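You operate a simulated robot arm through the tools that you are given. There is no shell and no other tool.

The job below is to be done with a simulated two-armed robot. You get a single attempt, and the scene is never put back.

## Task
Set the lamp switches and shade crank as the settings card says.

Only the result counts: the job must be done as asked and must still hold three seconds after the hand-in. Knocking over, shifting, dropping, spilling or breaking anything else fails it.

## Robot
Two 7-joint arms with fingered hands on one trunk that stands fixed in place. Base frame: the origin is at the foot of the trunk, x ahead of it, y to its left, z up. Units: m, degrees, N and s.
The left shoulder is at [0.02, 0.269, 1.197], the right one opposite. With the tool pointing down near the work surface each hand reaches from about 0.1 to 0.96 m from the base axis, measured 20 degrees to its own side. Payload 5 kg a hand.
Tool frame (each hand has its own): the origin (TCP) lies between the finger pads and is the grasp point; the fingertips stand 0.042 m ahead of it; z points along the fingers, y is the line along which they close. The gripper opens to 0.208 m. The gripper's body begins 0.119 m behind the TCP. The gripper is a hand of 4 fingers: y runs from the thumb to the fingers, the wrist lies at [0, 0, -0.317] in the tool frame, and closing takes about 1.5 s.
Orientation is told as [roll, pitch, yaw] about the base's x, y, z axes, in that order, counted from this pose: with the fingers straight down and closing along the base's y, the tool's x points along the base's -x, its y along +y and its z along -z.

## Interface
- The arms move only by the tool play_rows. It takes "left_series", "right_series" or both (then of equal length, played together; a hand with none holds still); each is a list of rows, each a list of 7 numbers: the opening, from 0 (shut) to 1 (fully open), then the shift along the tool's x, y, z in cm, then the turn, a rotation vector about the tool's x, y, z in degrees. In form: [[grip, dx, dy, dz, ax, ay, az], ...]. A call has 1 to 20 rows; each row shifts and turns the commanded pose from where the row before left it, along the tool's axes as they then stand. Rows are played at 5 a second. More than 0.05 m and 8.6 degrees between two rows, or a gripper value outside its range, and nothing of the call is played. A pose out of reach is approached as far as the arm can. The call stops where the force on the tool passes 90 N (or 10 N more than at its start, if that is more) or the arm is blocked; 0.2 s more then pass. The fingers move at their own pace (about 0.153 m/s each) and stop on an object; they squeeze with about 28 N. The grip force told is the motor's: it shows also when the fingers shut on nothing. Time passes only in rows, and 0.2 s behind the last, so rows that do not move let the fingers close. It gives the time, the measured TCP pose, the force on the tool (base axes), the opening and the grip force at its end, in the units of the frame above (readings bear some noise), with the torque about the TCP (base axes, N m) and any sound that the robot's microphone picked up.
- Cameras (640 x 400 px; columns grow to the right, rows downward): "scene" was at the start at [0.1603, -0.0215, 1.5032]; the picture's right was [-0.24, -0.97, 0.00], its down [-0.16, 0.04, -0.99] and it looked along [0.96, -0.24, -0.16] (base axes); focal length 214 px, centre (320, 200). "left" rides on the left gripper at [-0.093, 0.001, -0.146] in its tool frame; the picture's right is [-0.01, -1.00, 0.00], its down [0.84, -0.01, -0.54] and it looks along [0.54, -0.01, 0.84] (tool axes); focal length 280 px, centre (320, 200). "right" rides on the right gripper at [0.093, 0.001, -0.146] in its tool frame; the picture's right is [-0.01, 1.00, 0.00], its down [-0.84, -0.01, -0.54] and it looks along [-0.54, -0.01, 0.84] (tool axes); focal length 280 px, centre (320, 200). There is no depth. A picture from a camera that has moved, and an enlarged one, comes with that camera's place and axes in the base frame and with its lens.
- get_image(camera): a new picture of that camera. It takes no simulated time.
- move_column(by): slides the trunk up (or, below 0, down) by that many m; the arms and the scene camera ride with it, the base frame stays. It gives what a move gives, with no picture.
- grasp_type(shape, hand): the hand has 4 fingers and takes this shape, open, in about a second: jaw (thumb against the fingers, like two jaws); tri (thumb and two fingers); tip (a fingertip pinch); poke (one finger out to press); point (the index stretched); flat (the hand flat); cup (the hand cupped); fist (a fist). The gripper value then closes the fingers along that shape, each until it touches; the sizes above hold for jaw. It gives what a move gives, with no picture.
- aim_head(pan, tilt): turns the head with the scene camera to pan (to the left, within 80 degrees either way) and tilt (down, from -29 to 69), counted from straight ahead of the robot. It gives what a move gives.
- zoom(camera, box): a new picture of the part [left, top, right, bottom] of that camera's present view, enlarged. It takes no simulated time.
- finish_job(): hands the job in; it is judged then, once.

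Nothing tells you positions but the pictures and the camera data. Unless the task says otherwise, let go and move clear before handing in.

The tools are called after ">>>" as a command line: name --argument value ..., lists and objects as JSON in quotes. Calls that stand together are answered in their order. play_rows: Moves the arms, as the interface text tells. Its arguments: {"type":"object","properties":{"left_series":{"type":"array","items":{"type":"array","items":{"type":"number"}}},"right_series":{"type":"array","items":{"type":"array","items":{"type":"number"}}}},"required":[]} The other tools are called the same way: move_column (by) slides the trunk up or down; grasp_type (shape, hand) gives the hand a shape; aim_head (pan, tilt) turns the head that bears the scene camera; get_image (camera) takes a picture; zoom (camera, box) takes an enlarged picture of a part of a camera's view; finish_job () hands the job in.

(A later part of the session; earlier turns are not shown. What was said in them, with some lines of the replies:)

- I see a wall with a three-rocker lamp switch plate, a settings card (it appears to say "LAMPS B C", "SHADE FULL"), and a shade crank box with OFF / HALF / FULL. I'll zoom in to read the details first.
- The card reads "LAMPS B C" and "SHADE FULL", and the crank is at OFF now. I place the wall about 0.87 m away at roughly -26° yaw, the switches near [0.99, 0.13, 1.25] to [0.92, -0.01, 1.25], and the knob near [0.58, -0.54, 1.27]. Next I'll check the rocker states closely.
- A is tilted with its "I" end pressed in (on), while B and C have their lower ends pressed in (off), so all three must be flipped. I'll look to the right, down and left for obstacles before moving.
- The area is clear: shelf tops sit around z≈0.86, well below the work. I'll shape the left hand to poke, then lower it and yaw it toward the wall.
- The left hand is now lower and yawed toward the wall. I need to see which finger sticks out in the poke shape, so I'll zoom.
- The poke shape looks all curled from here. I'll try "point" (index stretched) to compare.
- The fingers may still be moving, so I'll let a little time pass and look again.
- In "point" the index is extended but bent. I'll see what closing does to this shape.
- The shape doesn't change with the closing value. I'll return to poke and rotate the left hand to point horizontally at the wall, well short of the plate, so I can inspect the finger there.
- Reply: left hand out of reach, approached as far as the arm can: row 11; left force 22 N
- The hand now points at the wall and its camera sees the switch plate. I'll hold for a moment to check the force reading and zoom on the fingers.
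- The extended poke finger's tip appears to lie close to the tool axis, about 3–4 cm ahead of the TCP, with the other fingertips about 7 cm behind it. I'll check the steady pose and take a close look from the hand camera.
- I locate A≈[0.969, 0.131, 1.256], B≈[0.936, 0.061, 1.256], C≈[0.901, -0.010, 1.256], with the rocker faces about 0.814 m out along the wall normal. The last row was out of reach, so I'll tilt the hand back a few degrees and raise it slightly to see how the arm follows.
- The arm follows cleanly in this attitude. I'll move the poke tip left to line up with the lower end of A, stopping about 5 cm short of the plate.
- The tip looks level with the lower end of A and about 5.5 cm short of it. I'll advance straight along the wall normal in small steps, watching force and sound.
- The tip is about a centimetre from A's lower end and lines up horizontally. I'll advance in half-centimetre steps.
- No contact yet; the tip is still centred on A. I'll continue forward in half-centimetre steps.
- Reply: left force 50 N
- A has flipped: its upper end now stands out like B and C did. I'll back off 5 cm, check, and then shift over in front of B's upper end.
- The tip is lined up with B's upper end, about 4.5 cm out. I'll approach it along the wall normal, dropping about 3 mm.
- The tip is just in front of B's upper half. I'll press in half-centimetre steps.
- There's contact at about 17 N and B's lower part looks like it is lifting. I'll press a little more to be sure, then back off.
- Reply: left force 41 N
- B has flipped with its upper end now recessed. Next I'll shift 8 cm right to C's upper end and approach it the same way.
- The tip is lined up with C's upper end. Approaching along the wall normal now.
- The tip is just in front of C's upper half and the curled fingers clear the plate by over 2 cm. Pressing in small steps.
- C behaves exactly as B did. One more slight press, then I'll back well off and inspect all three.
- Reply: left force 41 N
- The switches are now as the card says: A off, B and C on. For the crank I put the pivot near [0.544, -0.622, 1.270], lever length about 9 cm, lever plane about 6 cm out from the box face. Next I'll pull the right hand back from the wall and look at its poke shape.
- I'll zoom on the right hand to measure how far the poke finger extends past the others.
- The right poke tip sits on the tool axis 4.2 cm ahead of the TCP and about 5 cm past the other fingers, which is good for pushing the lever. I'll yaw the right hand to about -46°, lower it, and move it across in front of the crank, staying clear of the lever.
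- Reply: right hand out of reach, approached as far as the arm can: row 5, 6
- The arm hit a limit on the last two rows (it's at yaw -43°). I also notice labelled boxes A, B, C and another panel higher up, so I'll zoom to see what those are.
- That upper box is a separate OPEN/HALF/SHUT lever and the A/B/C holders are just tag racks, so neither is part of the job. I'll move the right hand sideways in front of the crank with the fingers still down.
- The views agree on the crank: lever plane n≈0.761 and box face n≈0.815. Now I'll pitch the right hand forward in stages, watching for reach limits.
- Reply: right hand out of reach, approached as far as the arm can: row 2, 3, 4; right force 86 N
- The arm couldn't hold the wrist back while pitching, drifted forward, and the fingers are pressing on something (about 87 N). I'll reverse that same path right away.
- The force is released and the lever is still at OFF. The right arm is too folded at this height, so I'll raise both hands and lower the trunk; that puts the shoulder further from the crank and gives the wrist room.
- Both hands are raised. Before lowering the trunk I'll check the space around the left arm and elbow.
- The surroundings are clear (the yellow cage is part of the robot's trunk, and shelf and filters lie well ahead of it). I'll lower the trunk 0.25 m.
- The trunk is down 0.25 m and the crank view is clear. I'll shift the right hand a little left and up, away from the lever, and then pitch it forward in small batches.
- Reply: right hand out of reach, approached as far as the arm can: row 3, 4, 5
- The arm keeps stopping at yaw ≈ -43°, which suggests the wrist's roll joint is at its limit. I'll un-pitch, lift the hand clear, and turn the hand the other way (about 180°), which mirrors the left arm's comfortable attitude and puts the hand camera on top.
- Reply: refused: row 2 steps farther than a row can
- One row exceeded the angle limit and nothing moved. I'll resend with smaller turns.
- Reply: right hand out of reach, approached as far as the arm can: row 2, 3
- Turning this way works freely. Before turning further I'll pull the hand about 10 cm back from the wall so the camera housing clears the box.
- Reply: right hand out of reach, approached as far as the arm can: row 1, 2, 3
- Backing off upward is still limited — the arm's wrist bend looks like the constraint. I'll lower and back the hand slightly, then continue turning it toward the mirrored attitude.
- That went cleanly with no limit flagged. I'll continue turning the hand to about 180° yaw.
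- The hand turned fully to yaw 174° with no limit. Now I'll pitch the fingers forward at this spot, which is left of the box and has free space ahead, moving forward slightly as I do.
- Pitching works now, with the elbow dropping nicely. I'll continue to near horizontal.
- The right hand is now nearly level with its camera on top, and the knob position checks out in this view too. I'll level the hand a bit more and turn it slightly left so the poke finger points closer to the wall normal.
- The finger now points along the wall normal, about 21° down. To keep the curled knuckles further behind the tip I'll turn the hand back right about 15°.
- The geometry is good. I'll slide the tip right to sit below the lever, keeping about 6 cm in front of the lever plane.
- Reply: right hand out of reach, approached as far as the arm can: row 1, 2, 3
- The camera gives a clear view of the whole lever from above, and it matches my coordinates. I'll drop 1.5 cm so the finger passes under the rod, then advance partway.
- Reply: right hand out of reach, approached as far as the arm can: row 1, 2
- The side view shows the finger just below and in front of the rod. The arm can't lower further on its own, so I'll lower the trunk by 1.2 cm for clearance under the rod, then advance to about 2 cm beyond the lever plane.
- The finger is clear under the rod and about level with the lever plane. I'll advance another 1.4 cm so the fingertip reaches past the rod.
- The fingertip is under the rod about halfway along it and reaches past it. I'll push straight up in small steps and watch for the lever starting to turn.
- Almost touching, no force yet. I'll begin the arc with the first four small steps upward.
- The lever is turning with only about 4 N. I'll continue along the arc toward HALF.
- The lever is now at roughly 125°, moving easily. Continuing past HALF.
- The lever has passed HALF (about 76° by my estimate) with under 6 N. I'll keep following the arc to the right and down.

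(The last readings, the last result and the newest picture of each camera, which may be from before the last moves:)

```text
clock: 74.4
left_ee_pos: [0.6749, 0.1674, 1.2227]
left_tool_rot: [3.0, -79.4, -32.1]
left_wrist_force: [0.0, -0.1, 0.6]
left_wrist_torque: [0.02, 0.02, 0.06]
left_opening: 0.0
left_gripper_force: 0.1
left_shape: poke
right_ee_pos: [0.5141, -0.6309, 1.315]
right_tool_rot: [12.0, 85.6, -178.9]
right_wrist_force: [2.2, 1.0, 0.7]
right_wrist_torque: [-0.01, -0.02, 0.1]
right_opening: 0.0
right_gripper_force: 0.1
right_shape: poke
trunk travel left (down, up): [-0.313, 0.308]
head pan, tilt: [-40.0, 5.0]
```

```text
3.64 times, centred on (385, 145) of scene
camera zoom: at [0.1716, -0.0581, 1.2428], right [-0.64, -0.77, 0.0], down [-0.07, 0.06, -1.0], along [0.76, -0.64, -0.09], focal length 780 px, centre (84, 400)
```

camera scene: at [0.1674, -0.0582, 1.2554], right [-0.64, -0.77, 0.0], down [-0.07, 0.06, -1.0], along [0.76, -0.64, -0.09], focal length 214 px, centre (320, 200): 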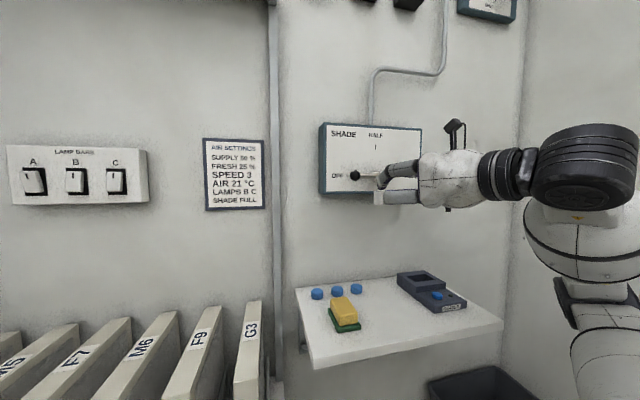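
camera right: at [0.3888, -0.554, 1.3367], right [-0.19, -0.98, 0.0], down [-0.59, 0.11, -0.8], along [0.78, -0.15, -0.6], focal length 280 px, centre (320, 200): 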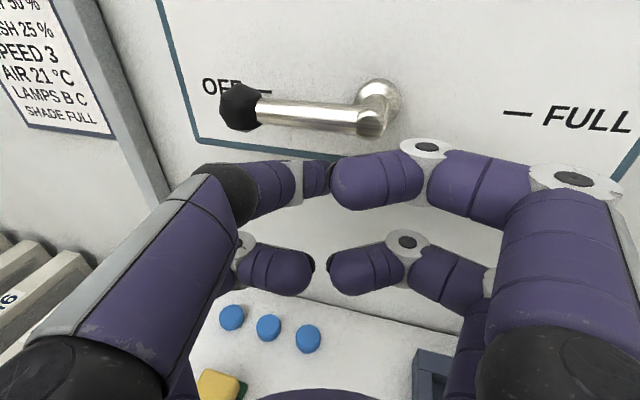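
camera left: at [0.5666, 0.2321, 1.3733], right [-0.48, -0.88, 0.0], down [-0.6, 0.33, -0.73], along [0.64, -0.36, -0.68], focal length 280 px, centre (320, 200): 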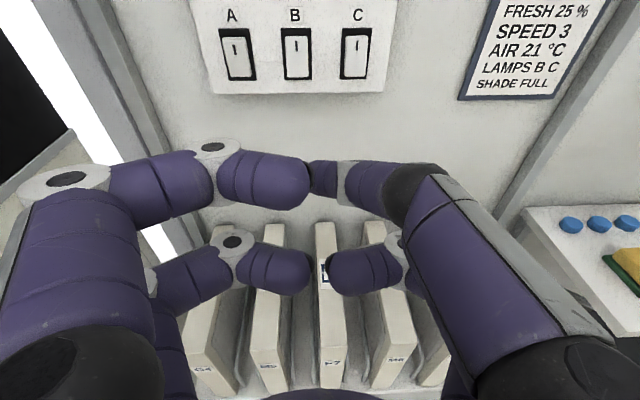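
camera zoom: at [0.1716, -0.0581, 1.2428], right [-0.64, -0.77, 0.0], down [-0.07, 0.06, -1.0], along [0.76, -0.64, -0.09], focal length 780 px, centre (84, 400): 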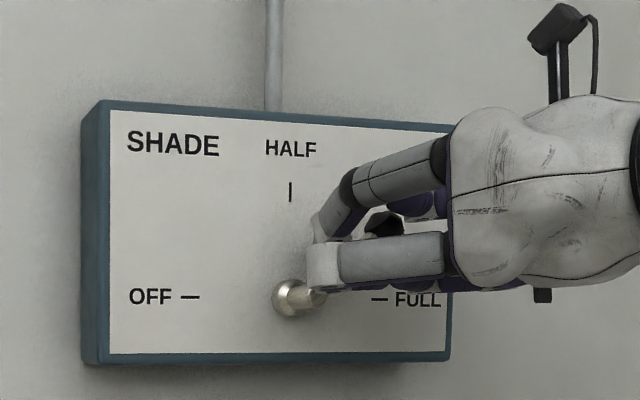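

The lever is at roughly 40° now with light force. Continuing down toward FULL.

>>> play_rows --right_series '[[1, -0.2, 0.8, -0.2, 0, 0, 0], [1, -0.33, 0.75, -0.18, 0, 0, 0], [1, -0.45, 0.68, -0.15, 0, 0, 0], [1, 0, 0, 0, 0, 0, 0]]'

>>> zoom --camera "right" --box '[180, 40, 480, 240]'

>>> zoom --camera "scene" --box '[310, 90, 460, 200]'

```text
clock: 75.4
left_ee_pos: [0.6757, 0.1674, 1.2218]
left_tool_rot: [3.1, -79.5, -32.0]
left_wrist_force: [-0.7, 0.4, 1.0]
left_wrist_torque: [-0.02, 0.03, 0.05]
left_opening: 0.0002
left_gripper_force: 0.0
left_shape: poke
right_ee_pos: [0.5035, -0.6496, 1.3059]
right_tool_rot: [11.8, 85.6, -179.1]
right_wrist_force: [0.9, -0.1, 0.9]
right_wrist_torque: [0.0, -0.02, 0.04]
right_opening: 0.0001
right_gripper_force: 0.1
right_shape: poke
trunk travel left (down, up): [-0.313, 0.308]
head pan, tilt: [-40.0, 5.0]
```

```text
2.00 times, centred on (330, 140) of right
camera zoom: at [0.3677, -0.6255, 1.4097], right [-0.19, -0.98, 0.0], down [-0.59, 0.11, -0.8], along [0.78, -0.15, -0.6], focal length 561 px, centre (300, 320)
```

zoom: 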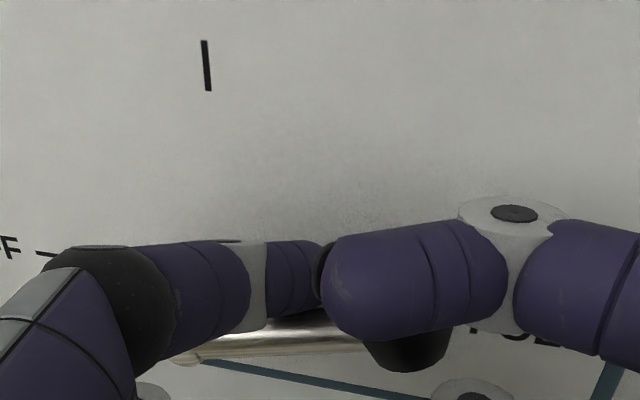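

```text
3.64 times, centred on (385, 145) of scene
camera zoom: at [0.1714, -0.0582, 1.2428], right [-0.64, -0.77, 0.0], down [-0.07, 0.06, -1.0], along [0.76, -0.64, -0.09], focal length 780 px, centre (84, 400)
```

zoom: 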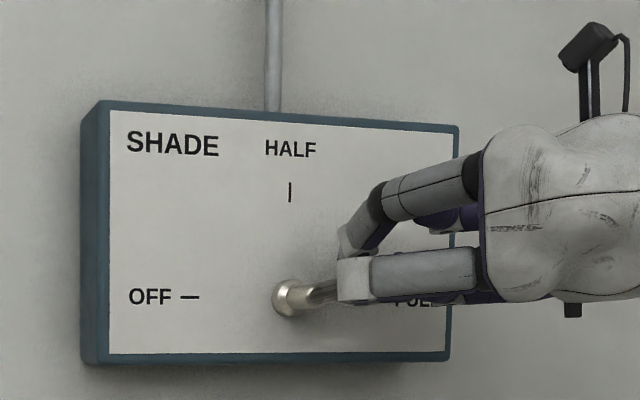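

The lever is close to FULL (about 10–15° to go). A few more steps down until it meets its stop.

>>> play_rows --right_series '[[1, -0.57, 0.61, -0.12, 0, 0, 0], [1, -0.68, 0.5, -0.09, 0, 0, 0], [1, 0, 0, 0, 0, 0, 0]]'

>>> zoom --camera "right" --box '[180, 40, 480, 240]'

>>> zoom --camera "scene" --box '[310, 90, 460, 200]'

```text
clock: 76.2
left_ee_pos: [0.6754, 0.1694, 1.2215]
left_tool_rot: [3.0, -79.4, -32.0]
left_wrist_force: [0.0, -0.1, -0.8]
left_wrist_torque: [-0.05, -0.02, 0.01]
left_opening: 0.0001
left_gripper_force: 0.0
left_shape: poke
right_ee_pos: [0.4992, -0.6592, 1.2933]
right_tool_rot: [12.0, 85.5, -178.8]
right_wrist_force: [-0.2, 0.0, 1.3]
right_wrist_torque: [0.01, -0.04, -0.03]
right_opening: 0.0002
right_gripper_force: 0.1
right_shape: poke
trunk travel left (down, up): [-0.313, 0.308]
head pan, tilt: [-40.0, 5.0]
```

```text
2.00 times, centred on (330, 140) of right
camera zoom: at [0.3632, -0.6343, 1.3979], right [-0.19, -0.98, 0.0], down [-0.59, 0.11, -0.8], along [0.78, -0.15, -0.6], focal length 561 px, centre (300, 320)
```

zoom: 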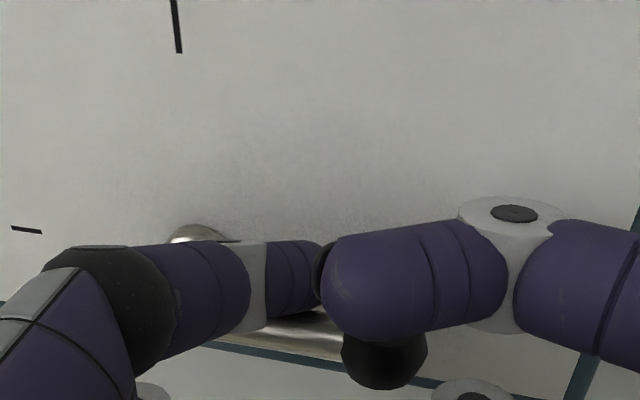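

```text
3.64 times, centred on (385, 145) of scene
camera zoom: at [0.1717, -0.0579, 1.2427], right [-0.64, -0.77, 0.0], down [-0.07, 0.06, -1.0], along [0.76, -0.64, -0.09], focal length 780 px, centre (84, 400)
```

zoom: 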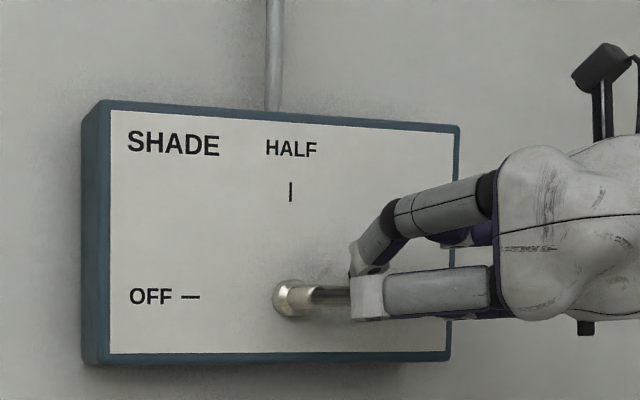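

The lever looks horizontal at FULL. I'll withdraw the finger along its own axis so it doesn't drag the lever, then inspect.

>>> play_rows --right_series '[[1, 0.45, -0.73, -1.2, 0, 0, 0], [1, 0.45, -0.73, -1.2, 0, 0, 0], [1, 0.45, -0.73, -1.2, 0, 0, 0], [1, 0.45, -0.73, -1.2, 0, 0, 0], [1, 0.6, -0.5, -1.5, 0, 0, 0], [1, 0.6, -0.5, -1.5, 0, 0, 0], [1, 0, 0, 0, 0, 0, 0]]'

>>> get_image --camera "right"

>>> get_image --camera "scene"

```text
clock: 77.8
left_ee_pos: [0.6752, 0.1685, 1.2226]
left_tool_rot: [3.0, -79.4, -31.9]
left_wrist_force: [-0.1, 0.7, 0.9]
left_wrist_torque: [-0.03, -0.01, -0.02]
left_opening: 0.0
left_gripper_force: 0.1
left_shape: poke
right_ee_pos: [0.4304, -0.6069, 1.3267]
right_tool_rot: [11.9, 85.5, -178.9]
right_wrist_force: [0.3, -0.4, 0.3]
right_wrist_torque: [-0.01, 0.01, -0.05]
right_opening: 0.0
right_gripper_force: 0.0
right_shape: poke
trunk travel left (down, up): [-0.313, 0.308]
head pan, tilt: [-40.0, 5.0]
```

```text
taken
camera right: at [0.2956, -0.5816, 1.4318], right [-0.19, -0.98, 0.0], down [-0.59, 0.11, -0.8], along [0.78, -0.15, -0.6], focal length 280 px, centre (320, 200)
```

right: 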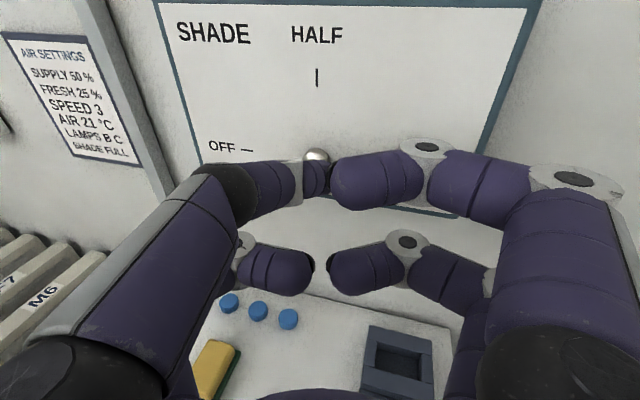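

```text
taken
camera scene: at [0.1714, -0.0578, 1.2427], right [-0.64, -0.77, 0.0], down [-0.07, 0.06, -1.0], along [0.76, -0.64, -0.09], focal length 214 px, centre (320, 200)
```

scene: 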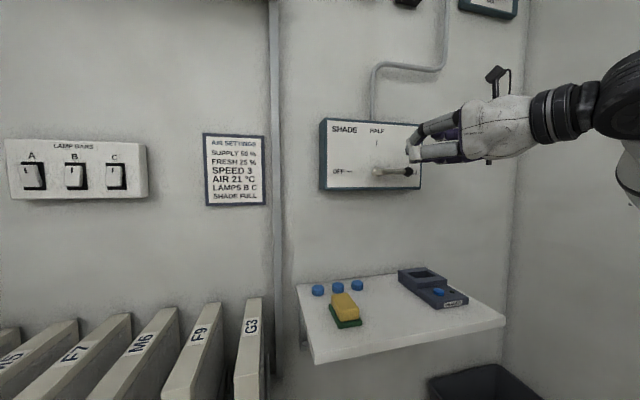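

The finger is clear and the knob now points right toward FULL. I'll zoom in to check the exact angle.

>>> zoom --camera "scene" --box '[310, 110, 440, 200]'

>>> zoom --camera "scene" --box '[365, 150, 430, 190]'

```text
4.44 times, centred on (375, 155) of scene
camera zoom: at [0.1714, -0.0578, 1.2427], right [-0.64, -0.77, 0.0], down [-0.07, 0.06, -1.0], along [0.76, -0.64, -0.09], focal length 953 px, centre (76, 400)
```

zoom: 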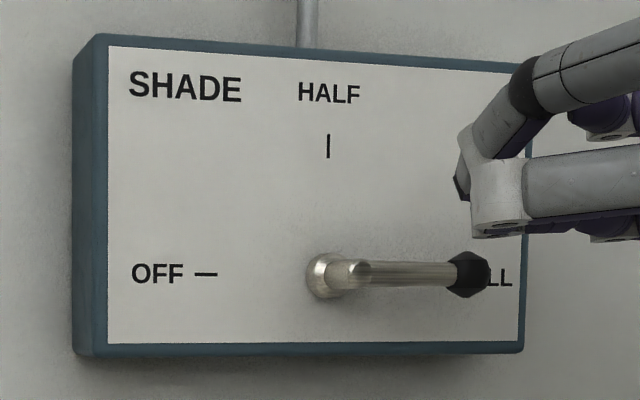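

```text
9.85 times, centred on (398, 170) of scene
camera zoom: at [0.1714, -0.0578, 1.2427], right [-0.64, -0.77, 0.0], down [-0.07, 0.06, -1.0], along [0.76, -0.64, -0.09], focal length 2112 px, centre (-443, 495)
```

zoom: 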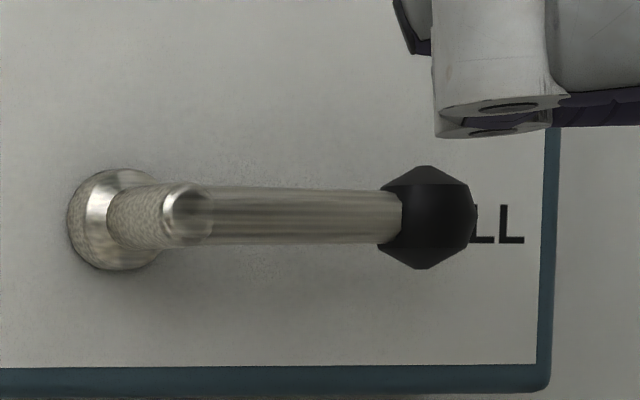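

The lever lies horizontal at FULL within about half a degree by my measurement. I'll move the right hand further clear to the left and do a final check of the crank and switches.

>>> play_rows --right_series '[[1, 0.3, -3.8, 0.5, 0, 0, 0], [1, 0.3, -3.8, 0.5, 0, 0, 0], [1, 0.3, -3.8, 0.5, 0, 0, 0], [1, 0.3, -3.8, 0.5, 0, 0, 0], [1, 0, 0, 0, 0, 0, 0], [1, 0, 0, 0, 0, 0, 0]]'

>>> get_image --camera "scene"

>>> get_image --camera "right"

>>> zoom --camera "scene" --box '[0, 125, 150, 210]'

```text
clock: 79.2
left_ee_pos: [0.6756, 0.1673, 1.2237]
left_tool_rot: [3.1, -79.4, -32.2]
left_wrist_force: [0.3, -1.0, -0.2]
left_wrist_torque: [0.04, 0.02, 0.08]
left_opening: 0.0
left_gripper_force: 0.0
left_shape: poke
right_ee_pos: [0.48, -0.4606, 1.3342]
right_tool_rot: [11.6, 85.5, -179.2]
right_wrist_force: [0.3, -0.3, -0.3]
right_wrist_torque: [0.0, -0.03, 0.08]
right_opening: 0.0
right_gripper_force: 0.0
right_shape: poke
trunk travel left (down, up): [-0.313, 0.308]
head pan, tilt: [-40.0, 5.0]
```

```text
taken
camera scene: at [0.1717, -0.0585, 1.2427], right [-0.64, -0.77, 0.0], down [-0.07, 0.06, -1.0], along [0.76, -0.64, -0.09], focal length 214 px, centre (320, 200)
```

scene: 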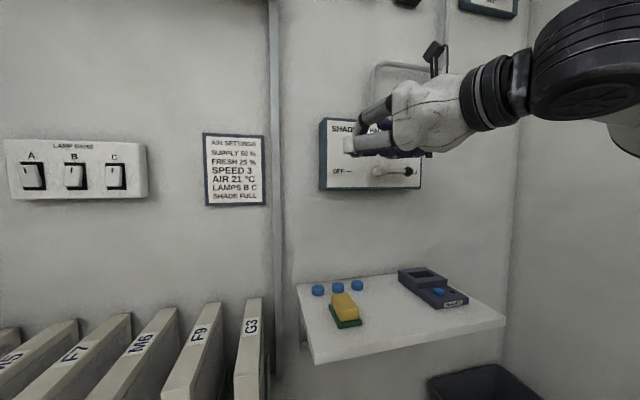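

```text
taken
camera right: at [0.3463, -0.4355, 1.4395], right [-0.19, -0.98, 0.0], down [-0.59, 0.11, -0.8], along [0.78, -0.15, -0.6], focal length 280 px, centre (320, 200)
```

right: 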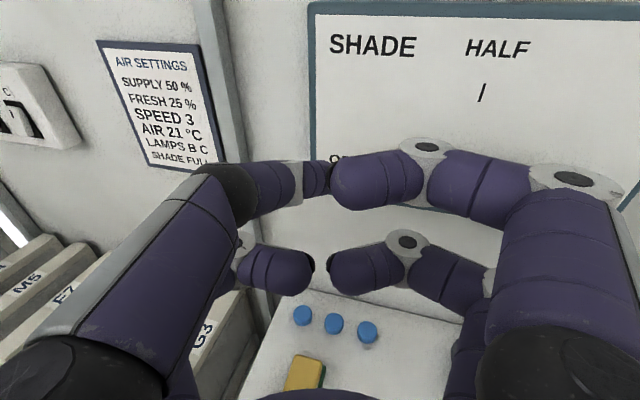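

```text
4.27 times, centred on (75, 168) of scene
camera zoom: at [0.1717, -0.0585, 1.2427], right [-0.64, -0.77, 0.0], down [-0.07, 0.06, -1.0], along [0.76, -0.64, -0.09], focal length 915 px, centre (1365, 339)
```

zoom: 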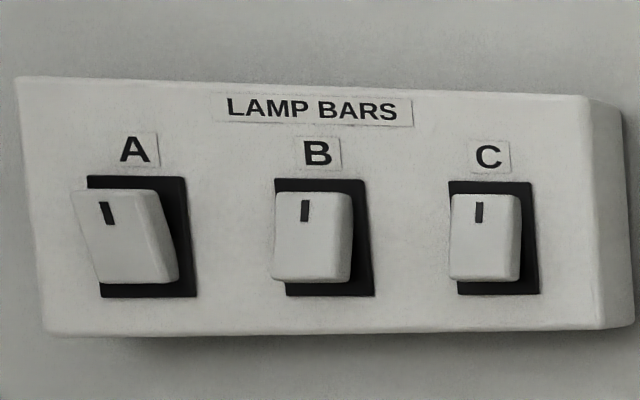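

Switches hold: A off, B and C on. One last zoom on the crank before handing in.

>>> zoom --camera "scene" --box '[325, 145, 435, 200]'

```text
5.82 times, centred on (380, 172) of scene
camera zoom: at [0.1717, -0.0585, 1.2427], right [-0.64, -0.77, 0.0], down [-0.07, 0.06, -1.0], along [0.76, -0.64, -0.09], focal length 1248 px, centre (-29, 360)
```

zoom: 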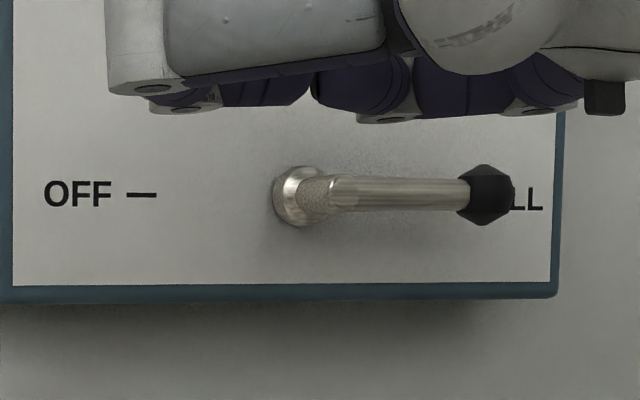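

The crank is horizontal and pointing at FULL, A is off with B and C on, and both hands are clear of everything. Handing in.

>>> finish_job

```text
The job is handed in.
```

The job is handed in, and the lamp switches and shade crank are set as the card says ("LAMPS B C", "SHADE FULL"). I don't have the judge's result.

- **Lamps:** A is now off, and B and C are on. I took the "I" mark at the top of each rocker to mean on when pressed in, so all three had to be flipped.
- **Shade:** I pushed the crank from OFF through HALF to FULL. In the last picture it lies level at the FULL mark, within about half a degree by my estimate. It never reached a hard stop, so that angle comes from the pictures only.
- **Unplanned contact:** Early on, the right hand drifted forward and pressed against the crank or its box with about 87 N. I backed it off at once; the crank was still at OFF, and I saw no sign of damage.

Both hands were clear of everything at hand-in. The trunk stands about 26 cm lower than at the start.
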